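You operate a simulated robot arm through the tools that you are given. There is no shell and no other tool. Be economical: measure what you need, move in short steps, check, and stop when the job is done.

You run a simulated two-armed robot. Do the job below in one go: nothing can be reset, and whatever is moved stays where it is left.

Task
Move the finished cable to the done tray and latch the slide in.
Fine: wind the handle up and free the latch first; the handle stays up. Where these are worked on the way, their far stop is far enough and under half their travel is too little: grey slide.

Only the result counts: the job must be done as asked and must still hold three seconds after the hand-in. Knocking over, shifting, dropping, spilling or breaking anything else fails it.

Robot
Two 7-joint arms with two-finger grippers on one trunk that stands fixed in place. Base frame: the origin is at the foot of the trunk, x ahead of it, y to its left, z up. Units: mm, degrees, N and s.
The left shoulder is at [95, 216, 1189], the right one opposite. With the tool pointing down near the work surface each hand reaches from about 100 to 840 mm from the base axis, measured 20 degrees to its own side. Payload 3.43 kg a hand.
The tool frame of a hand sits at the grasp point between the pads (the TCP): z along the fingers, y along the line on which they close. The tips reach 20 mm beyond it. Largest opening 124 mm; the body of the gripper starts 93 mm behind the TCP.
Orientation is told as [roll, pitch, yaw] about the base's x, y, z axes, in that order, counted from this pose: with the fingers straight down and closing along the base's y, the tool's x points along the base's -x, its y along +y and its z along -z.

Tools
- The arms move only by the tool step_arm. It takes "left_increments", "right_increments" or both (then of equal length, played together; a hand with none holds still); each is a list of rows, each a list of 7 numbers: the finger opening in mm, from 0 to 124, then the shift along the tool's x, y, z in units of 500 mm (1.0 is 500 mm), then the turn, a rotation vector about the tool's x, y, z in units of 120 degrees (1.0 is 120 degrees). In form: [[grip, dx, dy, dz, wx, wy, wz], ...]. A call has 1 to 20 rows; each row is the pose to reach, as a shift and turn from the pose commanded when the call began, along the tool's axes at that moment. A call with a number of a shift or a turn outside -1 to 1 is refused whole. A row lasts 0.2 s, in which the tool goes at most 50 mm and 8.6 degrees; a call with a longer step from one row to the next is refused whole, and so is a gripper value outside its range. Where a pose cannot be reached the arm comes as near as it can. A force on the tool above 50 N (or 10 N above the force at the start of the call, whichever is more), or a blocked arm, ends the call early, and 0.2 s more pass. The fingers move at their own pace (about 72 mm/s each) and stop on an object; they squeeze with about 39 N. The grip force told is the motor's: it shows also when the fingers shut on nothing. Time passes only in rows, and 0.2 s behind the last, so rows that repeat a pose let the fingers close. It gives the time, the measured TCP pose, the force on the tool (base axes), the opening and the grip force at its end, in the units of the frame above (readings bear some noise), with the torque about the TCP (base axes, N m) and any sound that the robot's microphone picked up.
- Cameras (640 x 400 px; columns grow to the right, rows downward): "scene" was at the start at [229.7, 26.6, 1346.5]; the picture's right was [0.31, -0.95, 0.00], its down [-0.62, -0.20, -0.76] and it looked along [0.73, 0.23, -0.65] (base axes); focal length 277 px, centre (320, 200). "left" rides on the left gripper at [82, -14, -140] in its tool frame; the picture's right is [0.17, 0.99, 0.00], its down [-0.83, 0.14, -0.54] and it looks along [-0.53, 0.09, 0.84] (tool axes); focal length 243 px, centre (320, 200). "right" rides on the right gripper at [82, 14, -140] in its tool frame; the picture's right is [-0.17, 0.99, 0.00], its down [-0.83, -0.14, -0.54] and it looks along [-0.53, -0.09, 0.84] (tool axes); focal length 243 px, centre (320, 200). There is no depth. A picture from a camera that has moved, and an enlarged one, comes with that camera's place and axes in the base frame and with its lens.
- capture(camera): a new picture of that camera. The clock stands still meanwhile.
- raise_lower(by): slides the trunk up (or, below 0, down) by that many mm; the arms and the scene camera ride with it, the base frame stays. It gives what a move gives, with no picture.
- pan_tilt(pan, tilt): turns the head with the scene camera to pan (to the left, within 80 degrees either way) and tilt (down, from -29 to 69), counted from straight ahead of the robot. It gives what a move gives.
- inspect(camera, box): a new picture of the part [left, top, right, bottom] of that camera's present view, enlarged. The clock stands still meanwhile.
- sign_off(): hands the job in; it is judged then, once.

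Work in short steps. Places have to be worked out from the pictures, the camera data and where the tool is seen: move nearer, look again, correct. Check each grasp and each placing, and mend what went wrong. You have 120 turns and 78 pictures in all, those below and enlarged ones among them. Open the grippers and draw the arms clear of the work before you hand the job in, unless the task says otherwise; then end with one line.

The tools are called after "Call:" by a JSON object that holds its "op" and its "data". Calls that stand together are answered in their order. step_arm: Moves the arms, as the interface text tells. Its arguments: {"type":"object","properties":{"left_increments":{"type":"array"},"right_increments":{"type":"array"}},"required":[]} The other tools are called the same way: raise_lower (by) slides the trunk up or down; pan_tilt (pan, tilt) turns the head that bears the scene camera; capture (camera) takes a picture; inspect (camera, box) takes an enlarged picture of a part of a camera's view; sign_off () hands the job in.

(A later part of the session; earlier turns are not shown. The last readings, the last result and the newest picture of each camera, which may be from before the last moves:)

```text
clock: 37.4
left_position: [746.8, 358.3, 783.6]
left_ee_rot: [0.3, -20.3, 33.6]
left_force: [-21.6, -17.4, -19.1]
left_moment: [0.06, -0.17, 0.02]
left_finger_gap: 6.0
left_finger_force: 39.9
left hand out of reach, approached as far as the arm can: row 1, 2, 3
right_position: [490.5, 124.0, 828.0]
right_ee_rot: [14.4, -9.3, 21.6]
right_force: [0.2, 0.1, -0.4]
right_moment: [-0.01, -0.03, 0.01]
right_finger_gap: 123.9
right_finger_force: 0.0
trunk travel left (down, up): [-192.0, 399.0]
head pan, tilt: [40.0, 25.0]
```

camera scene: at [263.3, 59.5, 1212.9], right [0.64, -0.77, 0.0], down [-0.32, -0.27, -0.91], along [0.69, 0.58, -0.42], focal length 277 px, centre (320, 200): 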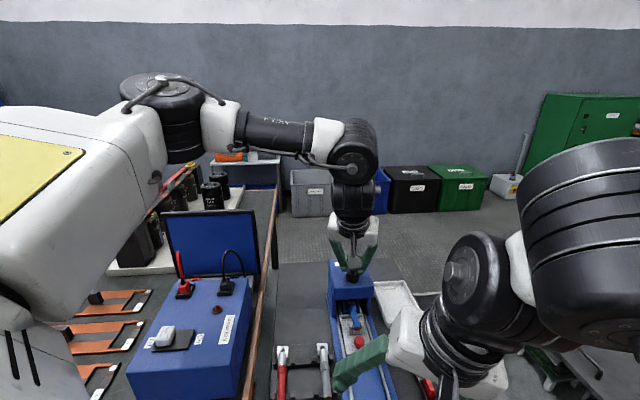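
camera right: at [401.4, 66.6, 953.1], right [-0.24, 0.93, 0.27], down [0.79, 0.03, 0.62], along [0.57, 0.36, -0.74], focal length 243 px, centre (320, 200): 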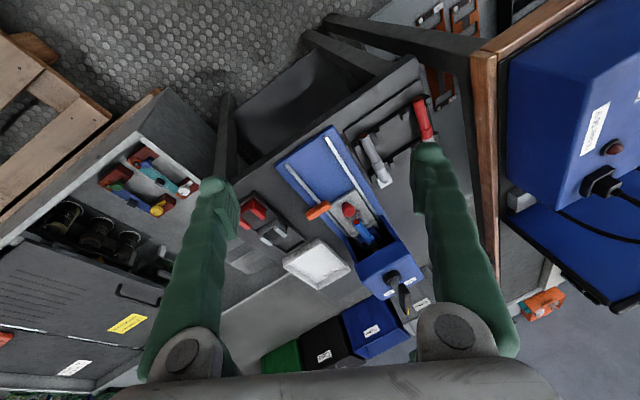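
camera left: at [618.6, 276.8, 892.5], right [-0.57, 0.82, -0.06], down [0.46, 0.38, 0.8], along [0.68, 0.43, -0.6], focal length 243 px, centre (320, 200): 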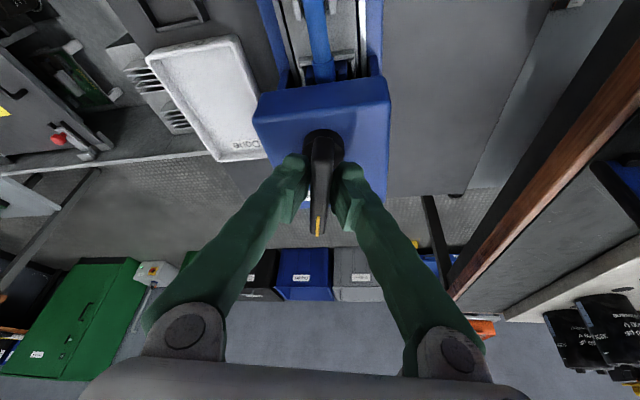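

The arm's own limit dragged the hand 25 mm along the bar. I open and lift away vertically, then look.

Call:
{"op": "step_arm", "data": {"left_increments": [[40, 0, 0, 0, 0, 0, 0], [70, 0, 0, 0, 0, 0, 0], [70, 0.02, 0, -0.06, 0, 0, 0], [70, 0.03, 0, -0.12, 0, 0.03, 0], [70, 0.04, 0, -0.17, 0, 0.075, 0], [70, 0.04, 0, -0.17, 0, 0.075, 0]]}}

Call:
{"op": "inspect", "data": {"camera": "right", "box": [310, 180, 430, 320]}}

```text
clock: 38.8
left_position: [713.3, 346.2, 858.2]
left_ee_rot: [0.0, -11.7, 33.7]
left_force: [0.0, -0.8, -0.7]
left_moment: [-0.03, 0.04, 0.02]
left_finger_gap: 70.1
left_finger_force: 0.1
left hand out of reach, approached as far as the arm can: row 3, 4, 5, 6
right_position: [492.2, 123.9, 829.3]
right_ee_rot: [14.3, -9.3, 21.7]
right_force: [-0.2, -0.4, 0.1]
right_moment: [0.0, 0.0, 0.0]
right_finger_gap: 124.0
right_finger_force: 0.0
trunk travel left (down, up): [-192.0, 399.0]
head pan, tilt: [40.0, 25.0]
```

```text
2.86 times, centred on (370, 250) of right
camera zoom: at [403.1, 67.2, 952.4], right [-0.24, 0.93, 0.27], down [0.79, 0.02, 0.62], along [0.57, 0.36, -0.74], focal length 693 px, centre (177, 57)
```

zoom: 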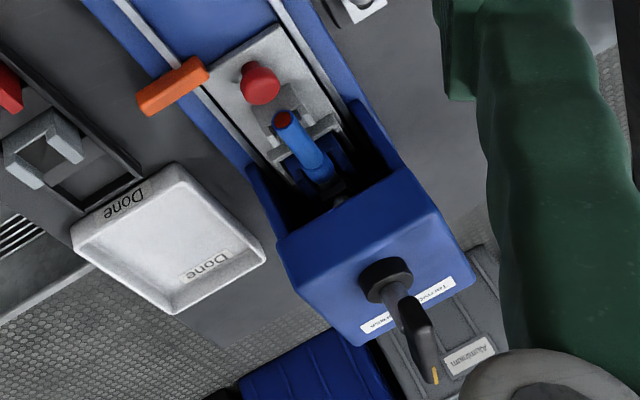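

The bar is at about 36° and still turning. The wrist can't grip further round, so I'll push the near half of the bar round with closed fingers. First I set yaw 0 with fingers closed, above and left of the near half.

Call:
{"op": "step_arm", "data": {"left_increments": [[40, 0.007, 0.012, -0.002, 0.0114, 0, 0.055], [0, 0.014, 0.024, -0.003, 0.0228, 0, 0.11], [0, 0.021, 0.036, -0.005, 0.0342, 0, 0.165], [0, 0.029, 0.049, -0.006, 0.0456, 0, 0.22], [0, 0.029, 0.049, -0.006, 0.057, 0, 0.275], [0, 0.029, 0.049, -0.006, 0.057, 0, 0.275]]}}

```text
clock: 40.2
left_position: [686.8, 356.3, 858.8]
left_ee_rot: [0.4, -11.7, 0.1]
left_force: [0.2, -0.6, 0.2]
left_moment: [0.02, -0.01, 0.01]
left_finger_gap: 0.0
left_finger_force: 33.7
right_position: [491.7, 124.4, 827.4]
right_ee_rot: [14.4, -9.3, 21.8]
right_force: [0.2, 0.3, -0.6]
right_moment: [0.02, 0.02, 0.01]
right_finger_gap: 124.1
right_finger_force: 0.0
trunk travel left (down, up): [-192.0, 399.0]
head pan, tilt: [40.0, 25.0]
```

Descend beside the bar to z≈802.

Call:
{"op": "step_arm", "data": {"left_increments": [[0, 0.008, 0, 0.037, 0, 0, 0], [0, 0.016, 0, 0.075, 0, 0, 0], [0, 0.023, 0, 0.1116, 0, 0, 0], [0, 0.023, 0, 0.1116, 0, 0, 0]]}}

Call:
{"op": "capture", "data": {"camera": "left"}}

```text
clock: 41.2
left_position: [687.0, 357.3, 801.6]
left_ee_rot: [0.3, -11.8, 0.1]
left_force: [-0.9, -0.3, -0.3]
left_moment: [0.01, 0.03, -0.03]
left_finger_gap: 0.2
left_finger_force: 34.5
right_position: [491.3, 123.6, 827.5]
right_ee_rot: [14.3, -9.3, 21.8]
right_force: [-0.5, 0.3, -0.7]
right_moment: [-0.01, -0.02, -0.04]
right_finger_gap: 124.1
right_finger_force: 0.1
trunk travel left (down, up): [-192.0, 399.0]
head pan, tilt: [40.0, 25.0]
```

```text
44 pictures are left
camera left: at [579.3, 343.0, 921.0], right [-0.17, 0.99, -0.03], down [0.7, 0.14, 0.7], along [0.69, 0.1, -0.72], focal length 243 px, centre (320, 200)
```

left: 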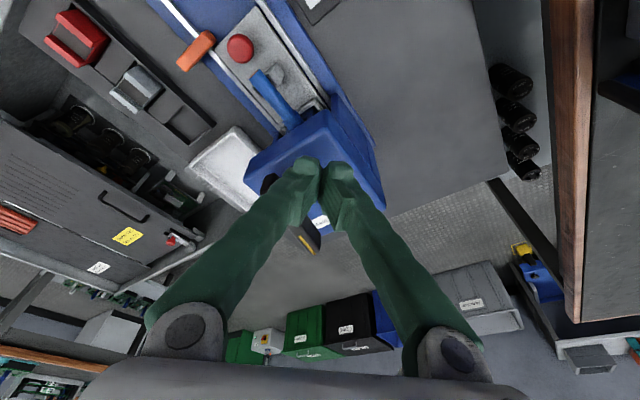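

The bar's near half lies to the right of the fingers as planned. I push it round in an arc.

Call:
{"op": "step_arm", "data": {"left_increments": [[0, -0.0051, -0.0128, 0.0011, 0, 0, 0], [0, -0.0039, -0.0234, 0.0008, 0, 0, 0], [0, -0.0043, -0.034, 0.0009, 0, 0, 0], [0, -0.0061, -0.0444, 0.0013, 0, 0, 0], [0, -0.0094, -0.0544, 0.002, 0, 0, 0], [0, -0.0139, -0.064, 0.0029, 0, 0, 0], [0, -0.0198, -0.0728, 0.0041, 0, 0, 0], [0, -0.0266, -0.0806, 0.0055, 0, 0, 0], [0, -0.0347, -0.0874, 0.0072, 0, 0, 0], [0, -0.0435, -0.0932, 0.0091, 0, 0, 0]]}}

Call:
{"op": "capture", "data": {"camera": "left"}}

```text
clock: 43.4
left_position: [709.9, 310.3, 802.4]
left_ee_rot: [0.4, -11.8, 0.1]
left_force: [-1.2, 0.3, 0.5]
left_moment: [-0.04, -0.01, 0.0]
left_finger_gap: 0.1
left_finger_force: 34.5
right_position: [491.6, 123.5, 828.0]
right_ee_rot: [14.3, -9.4, 21.6]
right_force: [0.3, 0.0, -0.1]
right_moment: [-0.01, -0.02, -0.01]
right_finger_gap: 124.1
right_finger_force: 0.1
trunk travel left (down, up): [-192.0, 399.0]
head pan, tilt: [40.0, 25.0]
```

```text
43 pictures are left
camera left: at [601.3, 296.4, 921.0], right [-0.17, 0.99, -0.03], down [0.7, 0.14, 0.7], along [0.69, 0.09, -0.72], focal length 243 px, centre (320, 200)
```

left: 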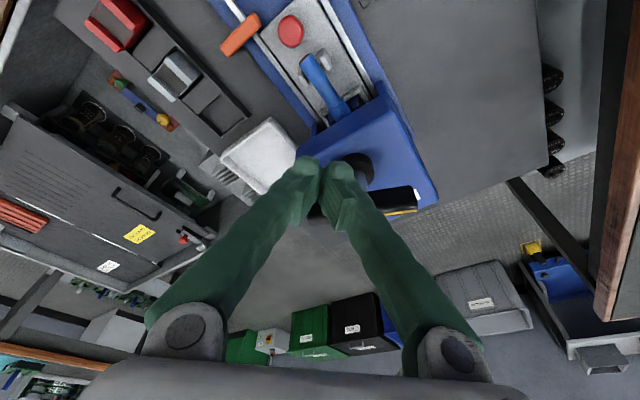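

It turns freely; the bar is now about 95°. I continue the arc.

Call:
{"op": "step_arm", "data": {"left_increments": [[0, -0.008, -0.004, 0.0017, 0, 0, 0], [0, -0.018, -0.007, 0.0038, 0, 0, 0], [0, -0.0282, -0.0084, 0.0059, 0, 0, 0], [0, -0.0388, -0.0084, 0.0081, 0, 0, 0], [0, -0.049, -0.007, 0.0102, 0, 0, 0], [0, -0.0587, -0.004, 0.0122, 0, 0, 0], [0, -0.0587, -0.004, 0.0122, 0, 0, 0]]}}

Call:
{"op": "capture", "data": {"camera": "left"}}

```text
clock: 44.3
left_position: [716.6, 304.2, 798.1]
left_ee_rot: [0.2, -10.4, -0.2]
left_force: [-19.7, -5.7, 7.1]
left_moment: [0.05, 0.0, 0.09]
left_finger_gap: 0.0
left_finger_force: 34.5
right_position: [491.9, 123.1, 828.8]
right_ee_rot: [14.4, -9.5, 21.6]
right_force: [0.6, -0.5, 0.6]
right_moment: [0.02, 0.07, 0.02]
right_finger_gap: 124.0
right_finger_force: 0.0
trunk travel left (down, up): [-192.0, 399.0]
head pan, tilt: [40.0, 25.0]
stopped in row 4 (left hand): the force on the tool passed its limit at 54 N (the readings are from after the stop); the commanded pose is now the measured one
```

```text
42 pictures are left
camera left: at [611.4, 290.3, 920.4], right [-0.16, 0.99, -0.03], down [0.72, 0.13, 0.68], along [0.68, 0.09, -0.73], focal length 243 px, centre (320, 200)
```

left: 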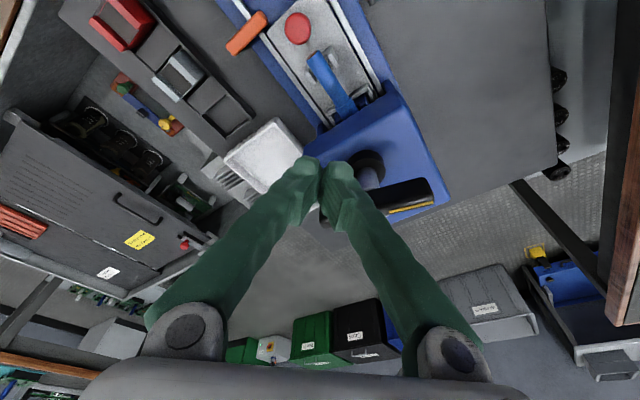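

The handle hit its far stop with 54 N of resistance, after about 120° of travel: wound up. I back off, lift, and look at the slide, latch and cable.

Call:
{"op": "step_arm", "data": {"left_increments": [[0, 0.04, 0, -0.008, 0, 0, 0], [0, 0.07, 0, -0.05, 0, 0.02, 0], [0, 0.1, 0, -0.13, 0, 0.06, 0], [0, 0.14, -0.04, -0.2, 0, 0.09, 0], [40, 0.2, -0.06, -0.26, 0, 0.09, 0], [80, 0.28, -0.06, -0.26, 0, 0.09, 0]]}}

Call:
{"op": "inspect", "data": {"camera": "left", "box": [240, 60, 440, 240]}}

Call:
{"op": "inspect", "data": {"camera": "right", "box": [280, 150, 430, 320]}}

```text
clock: 45.7
left_position: [557.2, 276.1, 898.0]
left_ee_rot: [0.4, 0.1, 0.0]
left_force: [0.4, -0.3, 0.2]
left_moment: [-0.04, -0.02, -0.03]
left_finger_gap: 79.9
left_finger_force: 0.5
left hand out of reach, approached as far as the arm can: row 4
right_position: [491.7, 124.2, 828.6]
right_ee_rot: [14.4, -9.3, 21.7]
right_force: [-0.3, 0.2, -0.4]
right_moment: [0.01, -0.04, 0.0]
right_finger_gap: 124.3
right_finger_force: 0.1
trunk travel left (down, up): [-192.0, 399.0]
head pan, tilt: [40.0, 25.0]
```

```text
2.22 times, centred on (340, 150) of left
camera zoom: at [475.7, 261.0, 1038.2], right [-0.17, 0.99, 0.0], down [0.83, 0.14, 0.54], along [0.53, 0.09, -0.84], focal length 539 px, centre (276, 311)
```

zoom: 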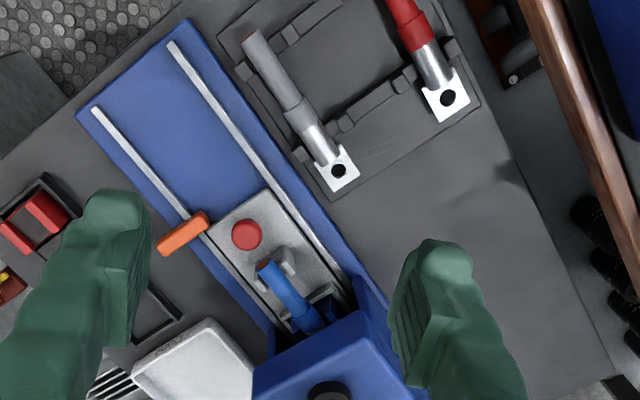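

```text
2.35 times, centred on (355, 235) of right
camera zoom: at [402.7, 67.6, 952.9], right [-0.24, 0.93, 0.27], down [0.79, 0.02, 0.62], along [0.57, 0.36, -0.74], focal length 571 px, centre (238, 118)
```

zoom: 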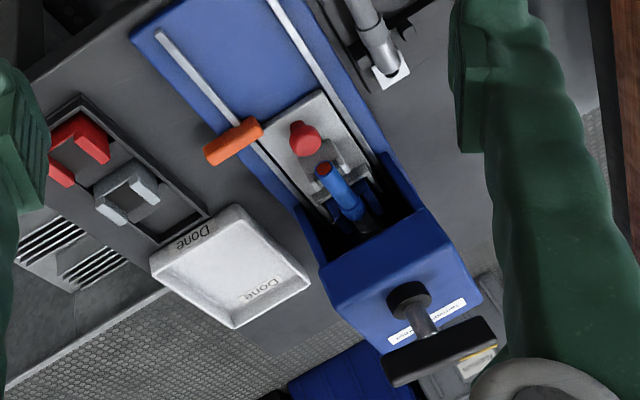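

The handle is clearly turned. The latch is the orange bar: centre ≈ (661,219,647), lying across the slide's outer edge, with its inner end at ≈ (644,238). I move in for a close look, and retract the right arm a bit to clear the way.

Call:
{"op": "step_arm", "data": {"left_increments": [[80, -0.03, -0.03, 0.07, 0, 0, 0], [80, -0.06, -0.07, 0.14, 0, 0, 0], [80, -0.08, -0.1, 0.21, 0, 0, 0], [80, -0.08, -0.1, 0.276, 0, 0, 0]], "right_increments": [[124, 0.0, -0.06, -0.06, 0, 0, 0], [124, 0.02, -0.14, -0.09, 0, 0, 0], [124, 0.04, -0.22, -0.11, 0, 0, 0], [124, 0.06, -0.3, -0.13, 0, 0, 0]]}}

Call:
{"op": "inspect", "data": {"camera": "left", "box": [230, 60, 430, 240]}}

```text
clock: 46.7
left_position: [598.5, 236.2, 765.5]
left_ee_rot: [0.3, 0.0, -0.1]
left_force: [-0.2, 0.3, -0.2]
left_moment: [0.02, 0.01, 0.01]
left_finger_gap: 80.3
left_finger_force: 0.0
left hand out of reach, approached as far as the arm can: row 3, 4
right_position: [477.3, 80.0, 815.8]
right_ee_rot: [14.3, -9.3, 21.3]
right_force: [0.8, 0.3, -0.2]
right_moment: [-0.06, 0.02, 0.02]
right_finger_gap: 124.0
right_finger_force: 0.1
right hand out of reach, approached as far as the arm can: row 1, 2, 3, 4
trunk travel left (down, up): [-192.0, 399.0]
head pan, tilt: [40.0, 25.0]
```

```text
2.22 times, centred on (330, 150) of left
camera zoom: at [517.5, 222.5, 904.8], right [-0.17, 0.99, 0.0], down [0.83, 0.14, 0.54], along [0.53, 0.09, -0.84], focal length 539 px, centre (298, 311)
```

zoom: 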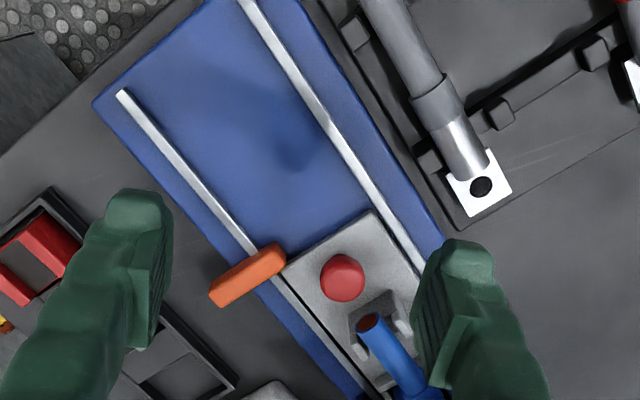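

The latch bar runs from ≈ (640,234) to ≈ (677,200), with its outer half overhanging the base, so the pivot is probably near the rail. Before working lower I raise both hands and lower the trunk for better reach.

Call:
{"op": "step_arm", "data": {"left_increments": [[80, 0.02, 0, -0.06, 0, 0, 0], [80, 0.04, 0, -0.12, 0, 0, 0], [80, 0.06, 0, -0.18, 0, 0, 0], [60, 0.08, 0, -0.24, 0, 0, 0], [30, 0.1, 0, -0.3, 0, 0, 0], [0, 0.1, 0, -0.32, 0, 0, 0], [0, 0.1, 0, -0.32, 0, 0, 0]], "right_increments": [[124, 0.034, -0.055, -0.04, 0.017, 0.011, 0.025], [124, 0.068, -0.11, -0.08, 0.034, 0.022, 0.05], [124, 0.1, -0.165, -0.12, 0.05, 0.033, 0.075], [124, 0.135, -0.22, -0.16, 0.067, 0.044, 0.1], [124, 0.17, -0.275, -0.2, 0.085, 0.055, 0.127], [124, 0.2, -0.33, -0.24, 0.1, 0.067, 0.15], [124, 0.236, -0.384, -0.28, 0.12, 0.078, 0.178]]}}

Call:
{"op": "raise_lower", "data": {"by": -120}}

```text
clock: 48.3
left_position: [547.9, 237.1, 929.0]
left_ee_rot: [0.3, 0.1, 0.0]
left_force: [-0.8, -0.9, 0.1]
left_moment: [-0.02, -0.02, -0.01]
left_finger_gap: 0.0
left_finger_force: 34.2
right_position: [434.5, -172.6, 886.2]
right_ee_rot: [0.7, 2.9, 2.0]
right_force: [0.2, -0.3, 0.4]
right_moment: [0.02, -0.06, -0.02]
right_finger_gap: 123.9
right_finger_force: 0.0
trunk travel left (down, up): [-192.0, 399.0]
head pan, tilt: [40.0, 25.0]
```

```text
clock: 49.8
left_position: [547.8, 237.2, 807.5]
left_ee_rot: [0.3, 0.0, 0.0]
left_force: [-0.4, -0.3, -0.3]
left_moment: [0.0, -0.01, 0.04]
left_finger_gap: 0.0
left_finger_force: 34.0
right_position: [434.9, -171.5, 765.9]
right_ee_rot: [0.9, 2.9, 1.8]
right_force: [-0.5, -0.2, 0.3]
right_moment: [-0.01, -0.03, 0.01]
right_finger_gap: 123.9
right_finger_force: 0.1
trunk travel left (down, up): [-72.0, 519.0]
head pan, tilt: [40.0, 25.0]
```

The scene camera now sits lower; I turn it on the fixture for a shallower look at latch and cable.

Call:
{"op": "pan_tilt", "data": {"pan": 30, "tilt": 45}}

Call:
{"op": "inspect", "data": {"camera": "scene", "box": [240, 100, 400, 240]}}

```text
clock: 50.6
left_position: [547.6, 236.5, 806.4]
left_ee_rot: [0.3, 0.2, -0.1]
left_force: [-0.1, 0.3, 0.5]
left_moment: [0.01, -0.03, 0.02]
left_finger_gap: 0.0
left_finger_force: 34.1
right_position: [435.7, -172.9, 766.1]
right_ee_rot: [0.9, 2.9, 1.9]
right_force: [0.0, 0.9, -1.2]
right_moment: [0.03, 0.01, -0.03]
right_finger_gap: 123.9
right_finger_force: 0.0
trunk travel left (down, up): [-72.0, 519.0]
head pan, tilt: [30.0, 45.0]
```

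```text
2.86 times, centred on (320, 170) of scene
camera zoom: at [311.9, 41.4, 1043.8], right [0.5, -0.87, 0.0], down [-0.61, -0.35, -0.71], along [0.61, 0.35, -0.71], focal length 791 px, centre (320, 286)
```

zoom: 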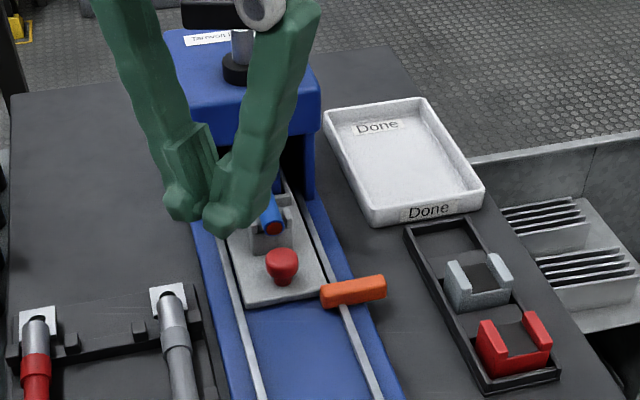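

Zoom on the latch.

Call:
{"op": "inspect", "data": {"camera": "scene", "box": [285, 145, 355, 210]}}

```text
6.15 times, centred on (320, 178) of scene
camera zoom: at [311.9, 41.4, 1043.8], right [0.5, -0.87, 0.0], down [-0.61, -0.35, -0.71], along [0.61, 0.35, -0.71], focal length 1703 px, centre (320, 338)
```

zoom: 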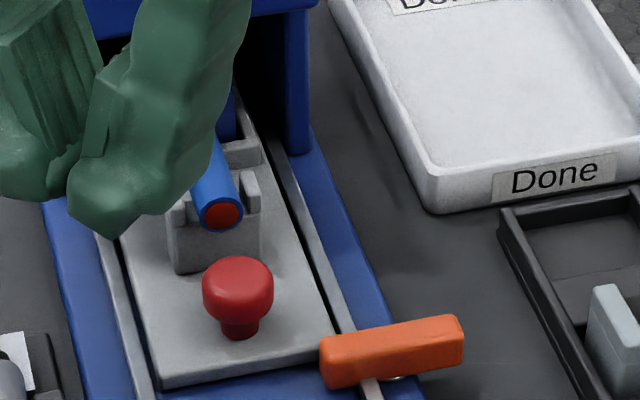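

The pivot is visible under the bar's middle at ≈ (657,216). I'll push the outer end toward the press so the inner end swings away from the slide. First I position the closed fingers at (648,178), high.

Call:
{"op": "step_arm", "data": {"left_increments": [[0, -0.07, -0.04, 0.06, 0, 0, 0], [0, -0.14, -0.08, 0.12, 0, 0, 0], [0, -0.2, -0.117, 0.172, 0, 0, 0], [0, -0.2, -0.117, 0.24, 0, 0, 0], [0, -0.2, -0.117, 0.24, 0, 0, 0]]}}

Call:
{"op": "inspect", "data": {"camera": "scene", "box": [260, 120, 400, 240]}}

```text
refused: row 1 steps farther than a row can; nothing moved
```

```text
3.33 times, centred on (330, 180) of scene
camera zoom: at [311.9, 41.4, 1043.8], right [0.5, -0.87, 0.0], down [-0.61, -0.35, -0.71], along [0.61, 0.35, -0.71], focal length 922 px, centre (287, 267)
```

zoom: 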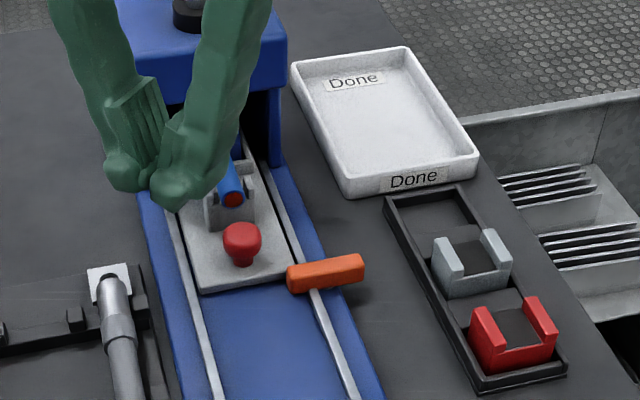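

The step was too long; I redo it with more rows.

Call:
{"op": "step_arm", "data": {"left_increments": [[0, -0.05, -0.03, 0.05, 0, 0, 0], [0, -0.1, -0.06, 0.1, 0, 0, 0], [0, -0.15, -0.09, 0.15, 0, 0, 0], [0, -0.2, -0.117, 0.2, 0, 0, 0], [0, -0.2, -0.117, 0.24, 0, 0, 0], [0, -0.2, -0.117, 0.24, 0, 0, 0]]}}

Call:
{"op": "inspect", "data": {"camera": "scene", "box": [260, 120, 400, 240]}}

```text
clock: 52.0
left_position: [628.7, 237.5, 695.8]
left_ee_rot: [0.0, -0.1, 0.1]
left_force: [-0.5, -0.4, 0.5]
left_moment: [0.01, -0.01, 0.01]
left_finger_gap: 0.0
left_finger_force: 34.8
left hand out of reach, approached as far as the arm can: row 2, 3, 4, 5, 6
right_position: [435.8, -172.5, 766.2]
right_ee_rot: [0.9, 2.9, 2.0]
right_force: [-0.7, 0.5, 0.1]
right_moment: [-0.02, -0.07, 0.02]
right_finger_gap: 124.0
right_finger_force: 0.1
trunk travel left (down, up): [-72.0, 519.0]
head pan, tilt: [30.0, 45.0]
```

```text
3.33 times, centred on (330, 180) of scene
camera zoom: at [311.6, 41.2, 1043.9], right [0.5, -0.87, 0.0], down [-0.61, -0.35, -0.71], along [0.61, 0.35, -0.71], focal length 922 px, centre (287, 267)
```

zoom: 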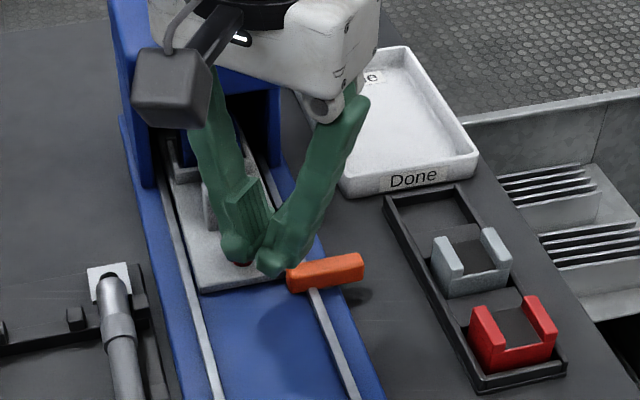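

The left arm stopped at y≈237 with yaw 0, a posture limit again. I lift and test whether a turned hand (yaw −40) reaches further right.

Call:
{"op": "step_arm", "data": {"left_increments": [[0, 0, 0, -0.08, 0, 0, 0.06], [0, 0, 0, -0.13, 0, 0, 0.12], [0, 0, 0, -0.13, 0, 0, 0.19], [0, 0, -0.03, -0.13, 0, 0, 0.26], [0, 0, -0.08, -0.13, 0, 0, 0.33], [0, 0, -0.12, -0.13, 0, 0, 0.33], [0, 0, -0.12, -0.13, 0, 0, 0.33]]}}

Call:
{"op": "step_arm", "data": {"left_increments": [[0, 0, 0, 0, 0, 0, -0.065], [0, 0, 0, 0, 0, 0, -0.13], [0, 0, 0, 0, 0, 0, -0.195], [0, 0, 0, 0, 0, 0, -0.26], [0, 0, 0, 0, 0, 0, -0.33], [0, 0, -0.05, 0, 0, 0, -0.4], [0, 0, -0.08, 0, 0, 0, -0.47], [0, 0, -0.12, 0, 0, 0, -0.53], [0, 0, -0.12, 0, 0, 0, -0.6], [0, 0, -0.12, 0, 0, 0, -0.6]]}}

```text
clock: 53.6
left_position: [604.3, 235.6, 763.3]
left_ee_rot: [0.0, -0.1, -39.7]
left_force: [0.1, -0.4, 0.6]
left_moment: [0.01, 0.0, 0.01]
left_finger_gap: 0.0
left_finger_force: 34.3
left hand out of reach, approached as far as the arm can: row 1, 2, 3, 4, 5, 6, 7
right_position: [435.8, -172.7, 765.3]
right_ee_rot: [0.8, 2.9, 2.0]
right_force: [0.7, 0.1, 0.2]
right_moment: [0.02, 0.0, 0.0]
right_finger_gap: 123.8
right_finger_force: 0.0
trunk travel left (down, up): [-72.0, 519.0]
head pan, tilt: [30.0, 45.0]
```

```text
clock: 55.8
left_position: [652.2, 331.9, 823.7]
left_ee_rot: [0.6, 0.1, 32.2]
left_force: [0.2, -2.0, 0.5]
left_moment: [0.14, 0.07, 0.04]
left_finger_gap: 0.3
left_finger_force: 34.5
left hand out of reach, approached as far as the arm can: row 6, 7, 8, 9, 10
right_position: [437.1, -176.5, 762.9]
right_ee_rot: [1.1, 3.2, 1.8]
right_force: [0.1, -1.4, -1.1]
right_moment: [0.17, 0.09, 0.0]
right_finger_gap: 123.9
right_finger_force: 0.0
trunk travel left (down, up): [-72.0, 519.0]
head pan, tilt: [30.0, 45.0]
```

The solver jumped to another spot; nothing was touched. I need to understand the arm's posture, so I look at it.

Call:
{"op": "pan_tilt", "data": {"pan": 50, "tilt": 10}}

Call:
{"op": "capture", "data": {"camera": "scene"}}

```text
clock: 56.8
left_position: [650.7, 335.5, 824.0]
left_ee_rot: [0.3, 0.2, 32.1]
left_force: [0.0, -0.3, -0.8]
left_moment: [-0.04, 0.02, 0.02]
left_finger_gap: 0.0
left_finger_force: 35.0
right_position: [436.6, -171.8, 764.1]
right_ee_rot: [1.0, 2.9, 1.9]
right_force: [-0.4, -0.7, -0.2]
right_moment: [0.0, 0.0, 0.01]
right_finger_gap: 124.1
right_finger_force: 0.0
trunk travel left (down, up): [-72.0, 519.0]
head pan, tilt: [50.0, 10.0]
```

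```text
34 pictures are left
camera scene: at [301.2, 72.1, 1098.7], right [0.77, -0.64, 0.0], down [-0.11, -0.13, -0.98], along [0.63, 0.75, -0.17], focal length 277 px, centre (320, 200)
```

scene: 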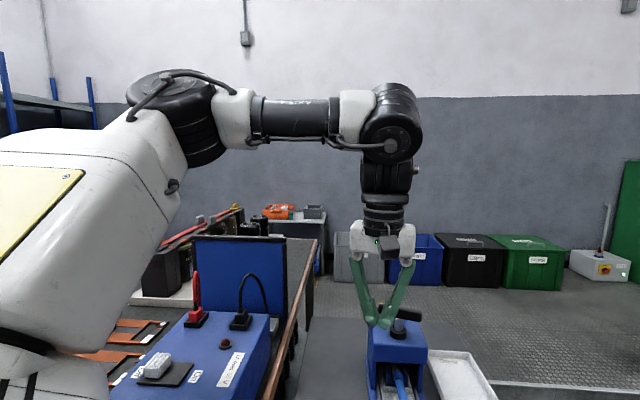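

Posture is elbow-out and the tool-down wrist can't come further right. So I'll lean the hand: yaw 32°, tilted ~28° with tips pointing right, along the latch bar. The wrist stays at left while the fingertips reach the latch's outer end. I move to hover at (640,172,760).

Call:
{"op": "step_arm", "data": {"left_increments": [[0, 0.05, -0.03, 0.01, 0.04, 0, 0], [0, 0.1, -0.09, 0.03, 0.09, 0, 0], [0, 0.14, -0.15, 0.06, 0.14, 0, 0], [0, 0.17, -0.21, 0.09, 0.19, 0, 0], [0, 0.192, -0.264, 0.128, 0.233, 0, 0], [0, 0.192, -0.264, 0.128, 0.233, 0, 0]]}}

```text
clock: 58.2
left_position: [746.4, 237.8, 723.4]
left_ee_rot: [-28.0, 0.0, 32.2]
left_force: [0.4, 0.8, 0.1]
left_moment: [-0.03, 0.08, -0.05]
left_finger_gap: 0.0
left_finger_force: 34.1
left hand out of reach, approached as far as the arm can: row 1, 2, 3, 4, 5, 6
right_position: [437.5, -170.8, 765.7]
right_ee_rot: [0.8, 3.1, 1.8]
right_force: [1.4, -0.1, 0.3]
right_moment: [-0.05, 0.07, 0.05]
right_finger_gap: 124.0
right_finger_force: 0.2
trunk travel left (down, up): [-72.0, 519.0]
head pan, tilt: [50.0, 10.0]
```

The wrist seems limited by its yaw joint in this low-trunk posture. The stated reach is for the starting trunk height near the work surface, so I raise the trunk back; this lifts the hand straight away from the press.

Call:
{"op": "raise_lower", "data": {"by": 270}}

Call:
{"op": "pan_tilt", "data": {"pan": 30, "tilt": 50}}

Call:
{"op": "capture", "data": {"camera": "scene"}}

```text
clock: 61.0
left_position: [741.5, 237.4, 996.3]
left_ee_rot: [-27.7, -0.1, 32.4]
left_force: [-0.5, -0.3, -0.4]
left_moment: [-0.02, -0.01, -0.03]
left_finger_gap: 0.2
left_finger_force: 34.9
right_position: [430.3, -171.8, 1051.4]
right_ee_rot: [0.8, -0.5, 1.8]
right_force: [1.3, -0.2, 0.2]
right_moment: [-0.01, 0.05, 0.01]
right_finger_gap: 123.7
right_finger_force: 0.1
trunk travel left (down, up): [-342.0, 249.0]
head pan, tilt: [50.0, 10.0]
```

```text
clock: 62.0
left_position: [742.7, 237.1, 996.4]
left_ee_rot: [-27.7, -0.1, 32.5]
left_force: [0.4, -0.3, -0.3]
left_moment: [-0.03, 0.0, -0.02]
left_finger_gap: 0.0
left_finger_force: 34.5
right_position: [430.2, -172.5, 1051.1]
right_ee_rot: [0.8, -0.5, 1.8]
right_force: [0.7, 0.7, 0.1]
right_moment: [0.02, -0.02, -0.02]
right_finger_gap: 124.0
right_finger_force: 0.0
trunk travel left (down, up): [-342.0, 249.0]
head pan, tilt: [30.0, 50.0]
```

```text
33 pictures are left
camera scene: at [215.8, 39.2, 1332.9], right [0.5, -0.87, 0.0], down [-0.66, -0.38, -0.64], along [0.56, 0.32, -0.77], focal length 277 px, centre (320, 200)
```

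scene: 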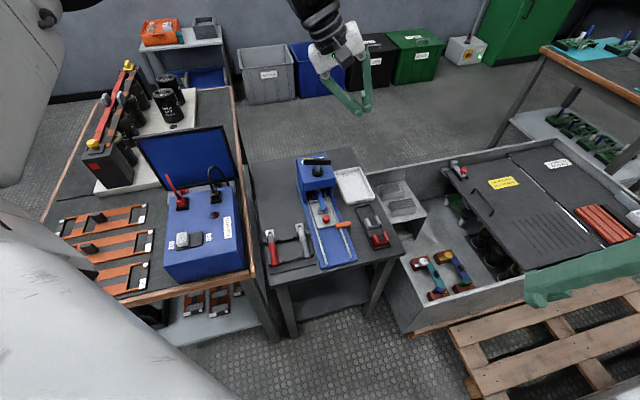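

Everything on the bench is undisturbed and the handle is still turned. I unroll and bring the left hand back over the bench at yaw 32 first.

Call:
{"op": "step_arm", "data": {"left_increments": [[0, 0.035, 0.068, -0.036, -0.058, 0, 0], [0, 0.07, 0.136, -0.072, -0.116, 0, 0], [0, 0.105, 0.204, -0.108, -0.174, 0, 0], [0, 0.14, 0.273, -0.145, -0.233, 0, 0], [0, 0.14, 0.273, -0.145, -0.233, 0, 0]]}}

Call:
{"op": "step_arm", "data": {"left_increments": [[0, 0.03, 0, 0, 0, 0, 0.068], [0, 0.06, 0, 0, 0, 0, 0.136], [0, 0.09, 0, 0, 0, 0, 0.204], [0, 0.12, 0, 0, 0, 0, 0.271], [0, 0.12, 0, 0, 0, 0, 0.271]]}}

```text
clock: 63.2
left_position: [632.8, 315.8, 998.7]
left_ee_rot: [-0.1, 0.0, 32.3]
left_force: [-0.4, 0.6, 0.0]
left_moment: [-0.01, 0.01, -0.02]
left_finger_gap: 0.0
left_finger_force: 34.5
left hand out of reach, approached as far as the arm can: row 3, 4, 5
right_position: [430.9, -172.0, 1052.1]
right_ee_rot: [0.7, -0.5, 1.9]
right_force: [0.3, 0.7, -0.2]
right_moment: [-0.04, 0.02, -0.02]
right_finger_gap: 124.3
right_finger_force: 0.1
trunk travel left (down, up): [-342.0, 249.0]
head pan, tilt: [30.0, 50.0]
```

```text
clock: 64.4
left_position: [582.2, 281.8, 999.8]
left_ee_rot: [0.2, 0.1, -0.3]
left_force: [0.4, 0.5, 0.5]
left_moment: [0.0, 0.01, 0.05]
left_finger_gap: 0.0
left_finger_force: 34.6
right_position: [432.1, -171.3, 1052.1]
right_ee_rot: [0.8, -0.6, 1.8]
right_force: [0.1, 0.4, -0.6]
right_moment: [0.02, -0.01, -0.01]
right_finger_gap: 124.3
right_finger_force: 0.1
trunk travel left (down, up): [-342.0, 249.0]
head pan, tilt: [30.0, 50.0]
```

Now I try the latch hover point (648,178,730) with a vertical tool at this trunk height.

Call:
{"op": "step_arm", "data": {"left_increments": [[0, 0, 0, 0.09, 0, 0, 0], [0, 0, 0, 0.18, 0, 0, 0], [0, -0.02, -0.03, 0.27, 0, 0, 0], [0, -0.04, -0.06, 0.35, 0, 0, 0], [0, -0.07, -0.11, 0.42, 0, 0, 0], [0, -0.1, -0.16, 0.48, 0, 0, 0], [0, -0.132, -0.208, 0.54, 0, 0, 0], [0, -0.132, -0.208, 0.54, 0, 0, 0]]}}

```text
clock: 66.2
left_position: [592.5, 257.0, 775.6]
left_ee_rot: [0.1, 0.0, -0.1]
left_force: [-0.1, -0.3, 0.3]
left_moment: [0.03, 0.0, -0.01]
left_finger_gap: 0.1
left_finger_force: 34.3
left hand out of reach, approached as far as the arm can: row 4, 5, 6, 7, 8
right_position: [430.3, -172.1, 1051.6]
right_ee_rot: [0.8, -0.5, 1.9]
right_force: [-0.4, -0.4, -0.1]
right_moment: [0.0, 0.03, -0.01]
right_finger_gap: 124.2
right_finger_force: 0.1
trunk travel left (down, up): [-342.0, 249.0]
head pan, tilt: [30.0, 50.0]
```

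All residuals point along azimuth ≈ −45°, the forearm's direction, so the limit is wrist bend. Leaning the tips toward that direction (forward-right) should free it, at a small yaw. I try that at the latch hover.

Call:
{"op": "step_arm", "data": {"left_increments": [[0, 0, 0, 0, 0.05, -0.05, 0], [0, 0, 0, 0, 0.1, -0.1, 0], [0, -0.03, -0.05, 0.01, 0.15, -0.15, 0], [0, -0.06, -0.1, 0.03, 0.15, -0.15, 0], [0, -0.09, -0.14, 0.05, 0.15, -0.15, 0], [0, -0.106, -0.162, 0.072, 0.15, -0.15, 0], [0, -0.106, -0.162, 0.072, 0.15, -0.15, 0]]}}

```text
clock: 67.8
left_position: [644.0, 175.9, 738.9]
left_ee_rot: [-18.3, -17.7, 2.9]
left_force: [0.3, 1.3, 0.0]
left_moment: [-0.02, 0.01, -0.01]
left_finger_gap: 0.1
left_finger_force: 34.2
right_position: [430.2, -172.1, 1050.9]
right_ee_rot: [0.7, -0.5, 1.8]
right_force: [0.6, 0.3, -1.1]
right_moment: [0.01, -0.05, -0.03]
right_finger_gap: 123.6
right_finger_force: 0.0
trunk travel left (down, up): [-342.0, 249.0]
head pan, tilt: [30.0, 50.0]
```

That worked; the pose model is right. I descend to push height (z≈660) just outward of the latch's outer end.

Call:
{"op": "step_arm", "data": {"left_increments": [[0, 0.017, 0.019, 0.046, 0, 0, 0], [0, 0.034, 0.039, 0.092, 0, 0, 0], [0, 0.051, 0.058, 0.138, 0, 0, 0], [0, 0.051, 0.058, 0.138, 0, 0, 0]]}}

Call:
{"op": "inspect", "data": {"camera": "scene", "box": [280, 170, 400, 270]}}

Call:
{"op": "capture", "data": {"camera": "left"}}

```text
clock: 68.8
left_position: [638.7, 185.8, 663.5]
left_ee_rot: [-18.4, -17.7, 2.6]
left_force: [0.6, 0.2, 0.6]
left_moment: [-0.01, 0.01, -0.01]
left_finger_gap: 0.0
left_finger_force: 34.2
left hand out of reach, approached as far as the arm can: row 3, 4
right_position: [431.5, -173.0, 1051.9]
right_ee_rot: [0.7, -0.5, 1.9]
right_force: [-0.2, -0.2, -0.1]
right_moment: [-0.01, 0.02, 0.0]
right_finger_gap: 123.8
right_finger_force: 0.1
trunk travel left (down, up): [-342.0, 249.0]
head pan, tilt: [30.0, 50.0]
```

```text
4.00 times, centred on (340, 220) of scene
camera zoom: at [215.6, 38.9, 1332.9], right [0.5, -0.87, 0.0], down [-0.66, -0.38, -0.64], along [0.56, 0.32, -0.77], focal length 1107 px, centre (240, 120)
```

zoom: 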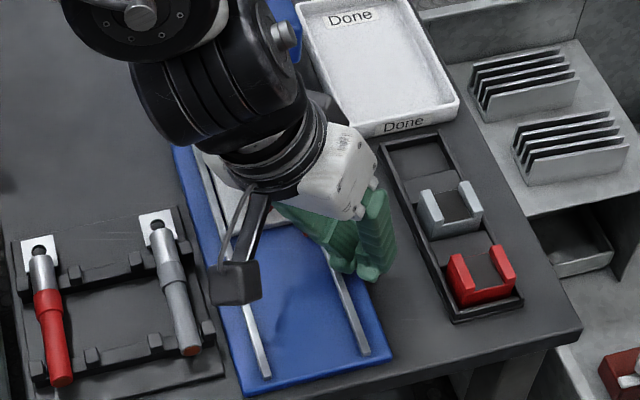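

```text
31 pictures are left
camera left: at [518.4, 210.4, 768.0], right [-0.11, 0.93, -0.35], down [0.63, 0.33, 0.7], along [0.77, -0.14, -0.63], focal length 243 px, centre (320, 200)
```

left: 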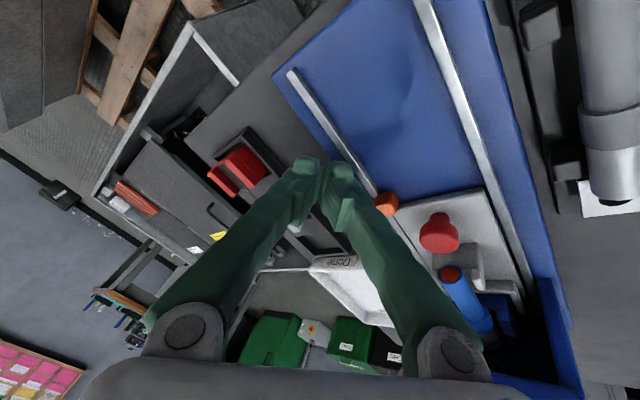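

The fingers are outward of the latch's outer end. I push it in an arc about the pivot, toward the press.

Call:
{"op": "step_arm", "data": {"left_increments": [[0, -0.0179, 0.0103, 0.007, 0, 0, 0], [0, -0.0299, 0.0105, 0.0109, 0, 0, 0], [0, -0.0418, 0.0132, 0.0141, 0, 0, 0], [0, -0.053, 0.0181, 0.0162, 0, 0, 0], [0, -0.0633, 0.0253, 0.0173, 0, 0, 0], [0, -0.0719, 0.0343, 0.0172, 0, 0, 0]]}}

Call:
{"op": "capture", "data": {"camera": "left"}}

```text
clock: 70.2
left_position: [671.9, 206.3, 667.6]
left_ee_rot: [-18.4, -17.7, 2.8]
left_force: [0.0, -0.8, 0.8]
left_moment: [0.0, 0.03, 0.02]
left_finger_gap: 0.0
left_finger_force: 34.7
left hand out of reach, approached as far as the arm can: row 1, 2, 3, 4, 5, 6
right_position: [430.5, -171.8, 1051.4]
right_ee_rot: [0.8, -0.5, 1.9]
right_force: [-0.4, 0.1, 0.7]
right_moment: [-0.02, 0.01, 0.0]
right_finger_gap: 124.1
right_finger_force: 0.0
trunk travel left (down, up): [-342.0, 249.0]
head pan, tilt: [30.0, 50.0]
```

```text
30 pictures are left
camera left: at [551.0, 231.5, 772.4], right [-0.11, 0.93, -0.35], down [0.63, 0.33, 0.7], along [0.77, -0.14, -0.63], focal length 243 px, centre (320, 200)
```

left: 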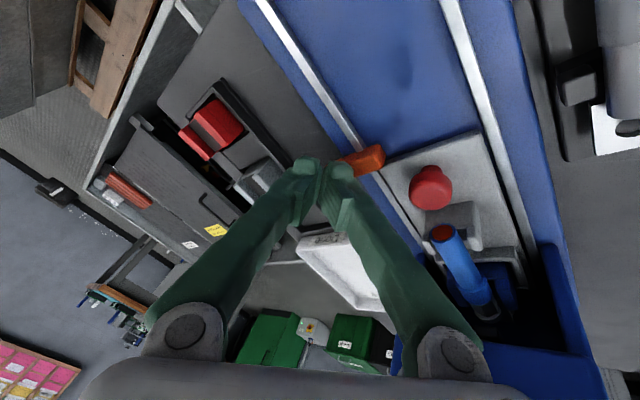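

No force: the fingertips passed over the bar (tip z ≈ 649), since the arm ran out of downward reach. I lift, go back, lean 10° more, and retry lower.

Call:
{"op": "step_arm", "data": {"left_increments": [[0, -0.012, -0.012, -0.036, 0, 0, 0], [0, 0.02, -0.04, -0.037, 0.03, -0.03, 0], [0, 0.0606, -0.0632, -0.037, 0.065, -0.065, 0], [0, 0.0606, -0.0632, -0.037, 0.065, -0.065, 0]]}}

```text
clock: 71.2
left_position: [636.7, 179.2, 684.4]
left_ee_rot: [-27.3, -25.0, 6.0]
left_force: [0.0, -0.6, -0.2]
left_moment: [-0.02, -0.03, 0.01]
left_finger_gap: 0.0
left_finger_force: 34.3
right_position: [431.0, -172.8, 1051.0]
right_ee_rot: [0.8, -0.5, 1.8]
right_force: [0.2, -0.4, 0.3]
right_moment: [-0.02, 0.01, 0.05]
right_finger_gap: 123.9
right_finger_force: 0.1
trunk travel left (down, up): [-342.0, 249.0]
head pan, tilt: [30.0, 50.0]
```

Lean is now 36° and reach is fine. I descend to z≈656 at the start point.

Call:
{"op": "step_arm", "data": {"left_increments": [[0, 0.007, 0.02, 0.02, 0, 0, 0], [0, 0.0146, 0.0402, 0.0408, 0, 0, 0], [0, 0.0146, 0.0402, 0.0408, 0, 0, 0]]}}

Call:
{"op": "inspect", "data": {"camera": "left", "box": [250, 110, 450, 260]}}

```text
clock: 72.0
left_position: [640.5, 188.2, 654.9]
left_ee_rot: [-27.3, -24.7, 5.9]
left_force: [0.3, 0.1, 1.5]
left_moment: [-0.01, 0.0, 0.0]
left_finger_gap: 0.0
left_finger_force: 34.3
right_position: [430.3, -173.3, 1051.4]
right_ee_rot: [0.9, -0.5, 1.8]
right_force: [0.0, 0.0, 0.1]
right_moment: [-0.01, 0.0, 0.0]
right_finger_gap: 123.8
right_finger_force: 0.1
trunk travel left (down, up): [-342.0, 249.0]
head pan, tilt: [30.0, 50.0]
```

```text
2.67 times, centred on (350, 185) of left
camera zoom: at [506.1, 227.7, 739.5], right [-0.05, 0.88, -0.48], down [0.54, 0.43, 0.73], along [0.84, -0.22, -0.49], focal length 647 px, centre (240, 240)
```

zoom: 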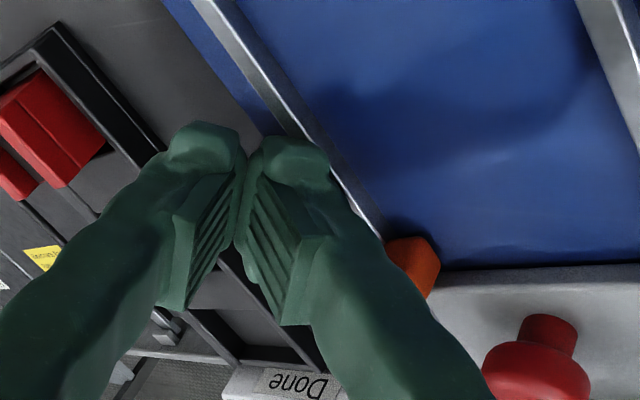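

Fingertips are now at bar level. I push along the arc again.

Call:
{"op": "step_arm", "data": {"left_increments": [[0, -0.0128, 0.0016, 0.0059, 0, 0, 0], [0, -0.0238, 0.003, 0.0109, 0, 0, 0], [0, -0.0347, 0.0064, 0.0149, 0, 0, 0], [0, -0.0454, 0.0113, 0.018, 0, 0, 0], [0, -0.0555, 0.0181, 0.0198, 0, 0, 0], [0, -0.0646, 0.0263, 0.0203, 0, 0, 0], [0, -0.0723, 0.0355, 0.0196, 0, 0, 0]]}}

Call:
{"op": "capture", "data": {"camera": "left"}}

```text
clock: 73.6
left_position: [681.4, 201.0, 661.4]
left_ee_rot: [-27.6, -25.3, 6.0]
left_force: [-2.2, -16.6, 11.9]
left_moment: [-0.19, 0.12, 0.22]
left_finger_gap: 0.0
left_finger_force: 34.5
right_position: [429.4, -174.6, 1052.1]
right_ee_rot: [0.9, -0.6, 1.8]
right_force: [-0.8, 0.0, -0.6]
right_moment: [-0.01, 0.0, 0.02]
right_finger_gap: 123.6
right_finger_force: 0.1
trunk travel left (down, up): [-342.0, 249.0]
head pan, tilt: [30.0, 50.0]
```

```text
28 pictures are left
camera left: at [546.2, 239.2, 742.8], right [-0.05, 0.87, -0.48], down [0.53, 0.43, 0.73], along [0.85, -0.22, -0.49], focal length 243 px, centre (320, 200)
```

left: 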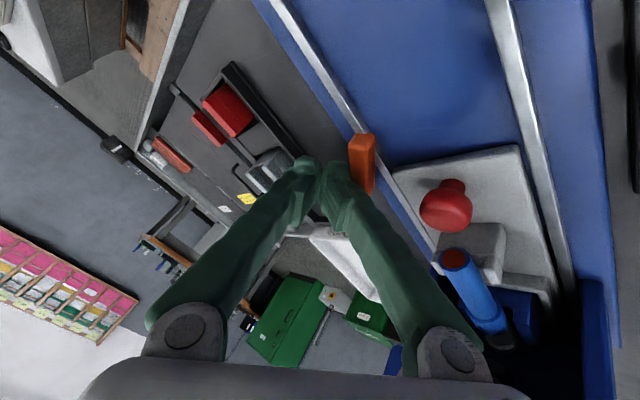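

The latch turned about 67° (bar now at ≈ 22° azimuth). I push its rear end further left to bring it parallel to the rail or to its stop.

Call:
{"op": "step_arm", "data": {"left_increments": [[0, 0.0015, 0.009, -0.005, 0, 0, 0], [0, 0.003, 0.018, -0.01, 0, 0, 0], [0, 0.0044, 0.0264, -0.0158, 0, 0, 0], [0, 0.006, 0.035, -0.02, 0, 0, 0]]}}

Call:
{"op": "capture", "data": {"camera": "left"}}

```text
clock: 74.6
left_position: [680.5, 213.3, 666.3]
left_ee_rot: [-29.2, -25.9, 6.6]
left_force: [5.1, -6.7, -0.7]
left_moment: [-0.22, -0.12, -0.02]
left_finger_gap: 0.1
left_finger_force: 34.4
right_position: [429.0, -171.3, 1051.8]
right_ee_rot: [0.7, -0.5, 1.9]
right_force: [0.7, 0.6, 0.0]
right_moment: [-0.07, -0.02, -0.01]
right_finger_gap: 124.0
right_finger_force: 0.0
trunk travel left (down, up): [-342.0, 249.0]
head pan, tilt: [30.0, 50.0]
stopped in row 4 (left hand): the force on the tool passed its limit at 51 N (the readings are from after the stop); the commanded pose is now the measured one
```

```text
27 pictures are left
camera left: at [546.1, 253.9, 745.6], right [-0.04, 0.86, -0.51], down [0.52, 0.45, 0.72], along [0.85, -0.24, -0.47], focal length 243 px, centre (320, 200)
```

left: 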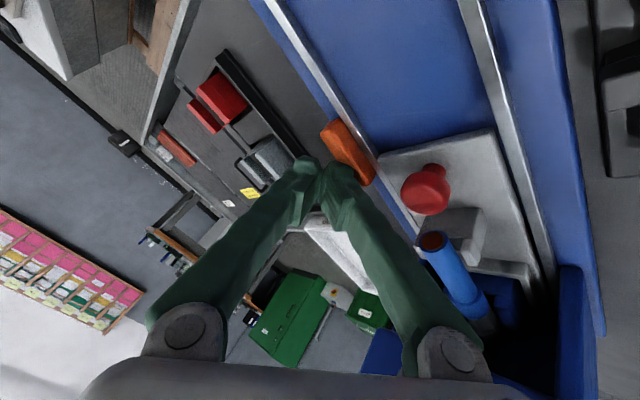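

The latch is now parallel to the rail at its stop: freed. Next I lift away, level the hand, and lower the trunk, which suits a vertical grip on the red knob at (646,268,660).

Call:
{"op": "step_arm", "data": {"left_increments": [[0, -0.038, -0.037, -0.072, 0, 0, 0], [0, -0.068, -0.067, -0.129, 0, 0, 0], [0, -0.08, -0.08, -0.21, -0.04, 0.04, 0], [0, -0.1, -0.1, -0.3, -0.08, 0.08, 0], [0, -0.115, -0.115, -0.385, -0.12, 0.12, 0], [0, -0.13, -0.13, -0.47, -0.16, 0.16, 0], [0, -0.15, -0.14, -0.555, -0.2, 0.2, 0], [0, -0.165, -0.15, -0.64, -0.215, 0.215, 0], [20, -0.18, -0.16, -0.726, -0.215, 0.215, 0], [50, -0.18, -0.16, -0.726, -0.215, 0.215, 0]]}}

Call:
{"op": "raise_lower", "data": {"by": -260}}

```text
clock: 76.8
left_position: [597.5, 308.0, 1024.8]
left_ee_rot: [-0.9, -0.8, -0.1]
left_force: [0.7, -0.1, 0.3]
left_moment: [0.02, 0.03, 0.05]
left_finger_gap: 50.0
left_finger_force: 0.1
right_position: [431.8, -172.2, 1050.4]
right_ee_rot: [0.7, -0.4, 1.8]
right_force: [-0.8, 0.3, 0.3]
right_moment: [0.02, 0.01, 0.03]
right_finger_gap: 124.0
right_finger_force: 0.1
trunk travel left (down, up): [-342.0, 249.0]
head pan, tilt: [30.0, 50.0]
```

```text
clock: 79.5
left_position: [595.8, 310.0, 765.8]
left_ee_rot: [-1.0, -1.1, -0.2]
left_force: [-0.7, 1.2, -0.2]
left_moment: [0.01, 0.02, -0.01]
left_finger_gap: 49.8
left_finger_force: 0.1
right_position: [431.1, -173.4, 791.7]
right_ee_rot: [0.9, -0.4, 1.9]
right_force: [-0.2, 1.1, 0.1]
right_moment: [0.0, 0.0, -0.01]
right_finger_gap: 123.8
right_finger_force: 0.0
trunk travel left (down, up): [-82.0, 509.0]
head pan, tilt: [30.0, 50.0]
```

Move to above the knob at z≈720 with yaw 15.

Call:
{"op": "step_arm", "data": {"left_increments": [[50, -0.033, -0.028, 0.03, 0, 0, -0.042], [50, -0.067, -0.056, 0.06, 0, 0, -0.084], [50, -0.1, -0.084, 0.092, 0, 0, -0.125], [50, -0.1, -0.084, 0.092, 0, 0, -0.125]]}}

Call:
{"op": "capture", "data": {"camera": "left"}}

```text
clock: 80.5
left_position: [646.1, 267.4, 722.2]
left_ee_rot: [-1.3, -0.7, 14.8]
left_force: [0.2, -0.1, 0.3]
left_moment: [0.02, 0.01, 0.01]
left_finger_gap: 50.0
left_finger_force: 0.1
right_position: [430.6, -172.0, 791.8]
right_ee_rot: [0.8, -0.5, 1.9]
right_force: [-0.7, -0.2, 0.4]
right_moment: [0.0, 0.01, -0.01]
right_finger_gap: 124.1
right_finger_force: 0.1
trunk travel left (down, up): [-82.0, 509.0]
head pan, tilt: [30.0, 50.0]
```

```text
26 pictures are left
camera left: at [568.3, 235.6, 859.7], right [-0.41, 0.91, -0.02], down [0.76, 0.36, 0.55], along [0.51, 0.21, -0.84], focal length 243 px, centre (320, 200)
```

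left: 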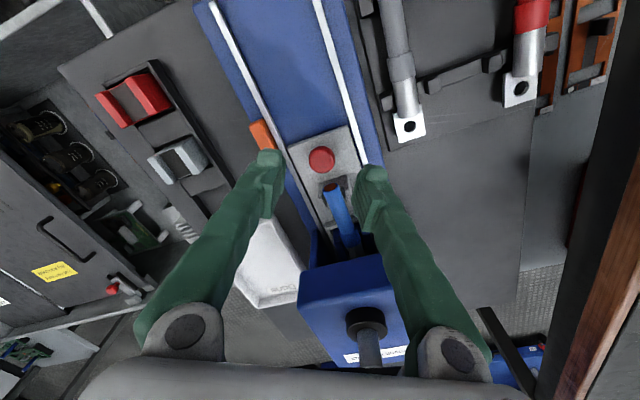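

Knob at (649,268), centred between the fingers. I descend to z≈668 and close.

Call:
{"op": "step_arm", "data": {"left_increments": [[50, -0.003, 0, 0.054, 0, 0, 0], [50, -0.006, 0, 0.108, 0, 0, 0], [50, -0.006, 0, 0.108, 0, 0, 0], [25, -0.006, 0, 0.108, 0, 0, 0], [5, -0.006, 0, 0.108, 0, 0, 0], [5, -0.006, 0, 0.108, 0, 0, 0], [5, -0.006, 0, 0.108, 0, 0, 0]]}}

Call:
{"op": "inspect", "data": {"camera": "left", "box": [240, 100, 420, 260]}}

```text
clock: 82.1
left_position: [648.4, 269.0, 666.6]
left_ee_rot: [-1.0, -0.6, 14.8]
left_force: [-12.6, 15.2, -3.4]
left_moment: [0.23, 0.15, 0.07]
left_finger_gap: 22.4
left_finger_force: 45.0
right_position: [430.2, -171.9, 791.9]
right_ee_rot: [0.7, -0.5, 1.8]
right_force: [-0.2, 0.3, -0.5]
right_moment: [0.01, -0.01, -0.03]
right_finger_gap: 123.9
right_finger_force: 0.0
trunk travel left (down, up): [-82.0, 509.0]
head pan, tilt: [30.0, 50.0]
```

```text
2.50 times, centred on (330, 180) of left
camera zoom: at [570.7, 236.6, 804.9], right [-0.41, 0.91, -0.02], down [0.76, 0.36, 0.55], along [0.5, 0.21, -0.84], focal length 606 px, centre (295, 250)
```

zoom: 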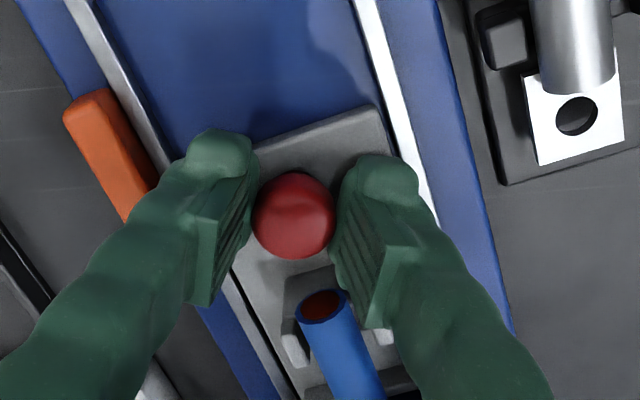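

Knob gripped (22 mm). I pull the slide out along its axis (azimuth ≈ 45.9°) by 60 mm.

Call:
{"op": "step_arm", "data": {"left_increments": [[5, 0.0257, -0.0155, 0, 0, 0, 0], [5, 0.0514, -0.031, 0, 0, 0, 0], [5, 0.077, -0.0465, 0, 0, 0, 0], [5, 0.1027, -0.062, 0, 0, 0, 0]]}}

```text
clock: 83.1
left_position: [636.5, 258.6, 666.3]
left_ee_rot: [-1.1, -0.7, 14.8]
left_force: [-17.9, 14.4, -7.0]
left_moment: [0.11, 0.43, 0.06]
left_finger_gap: 23.0
left_finger_force: 45.0
left hand out of reach, approached as far as the arm can: row 2, 3, 4
right_position: [430.1, -171.4, 791.4]
right_ee_rot: [0.7, -0.5, 2.0]
right_force: [-0.3, -1.2, 0.4]
right_moment: [-0.01, -0.02, 0.01]
right_finger_gap: 124.1
right_finger_force: 0.0
trunk travel left (down, up): [-82.0, 509.0]
head pan, tilt: [30.0, 50.0]
```

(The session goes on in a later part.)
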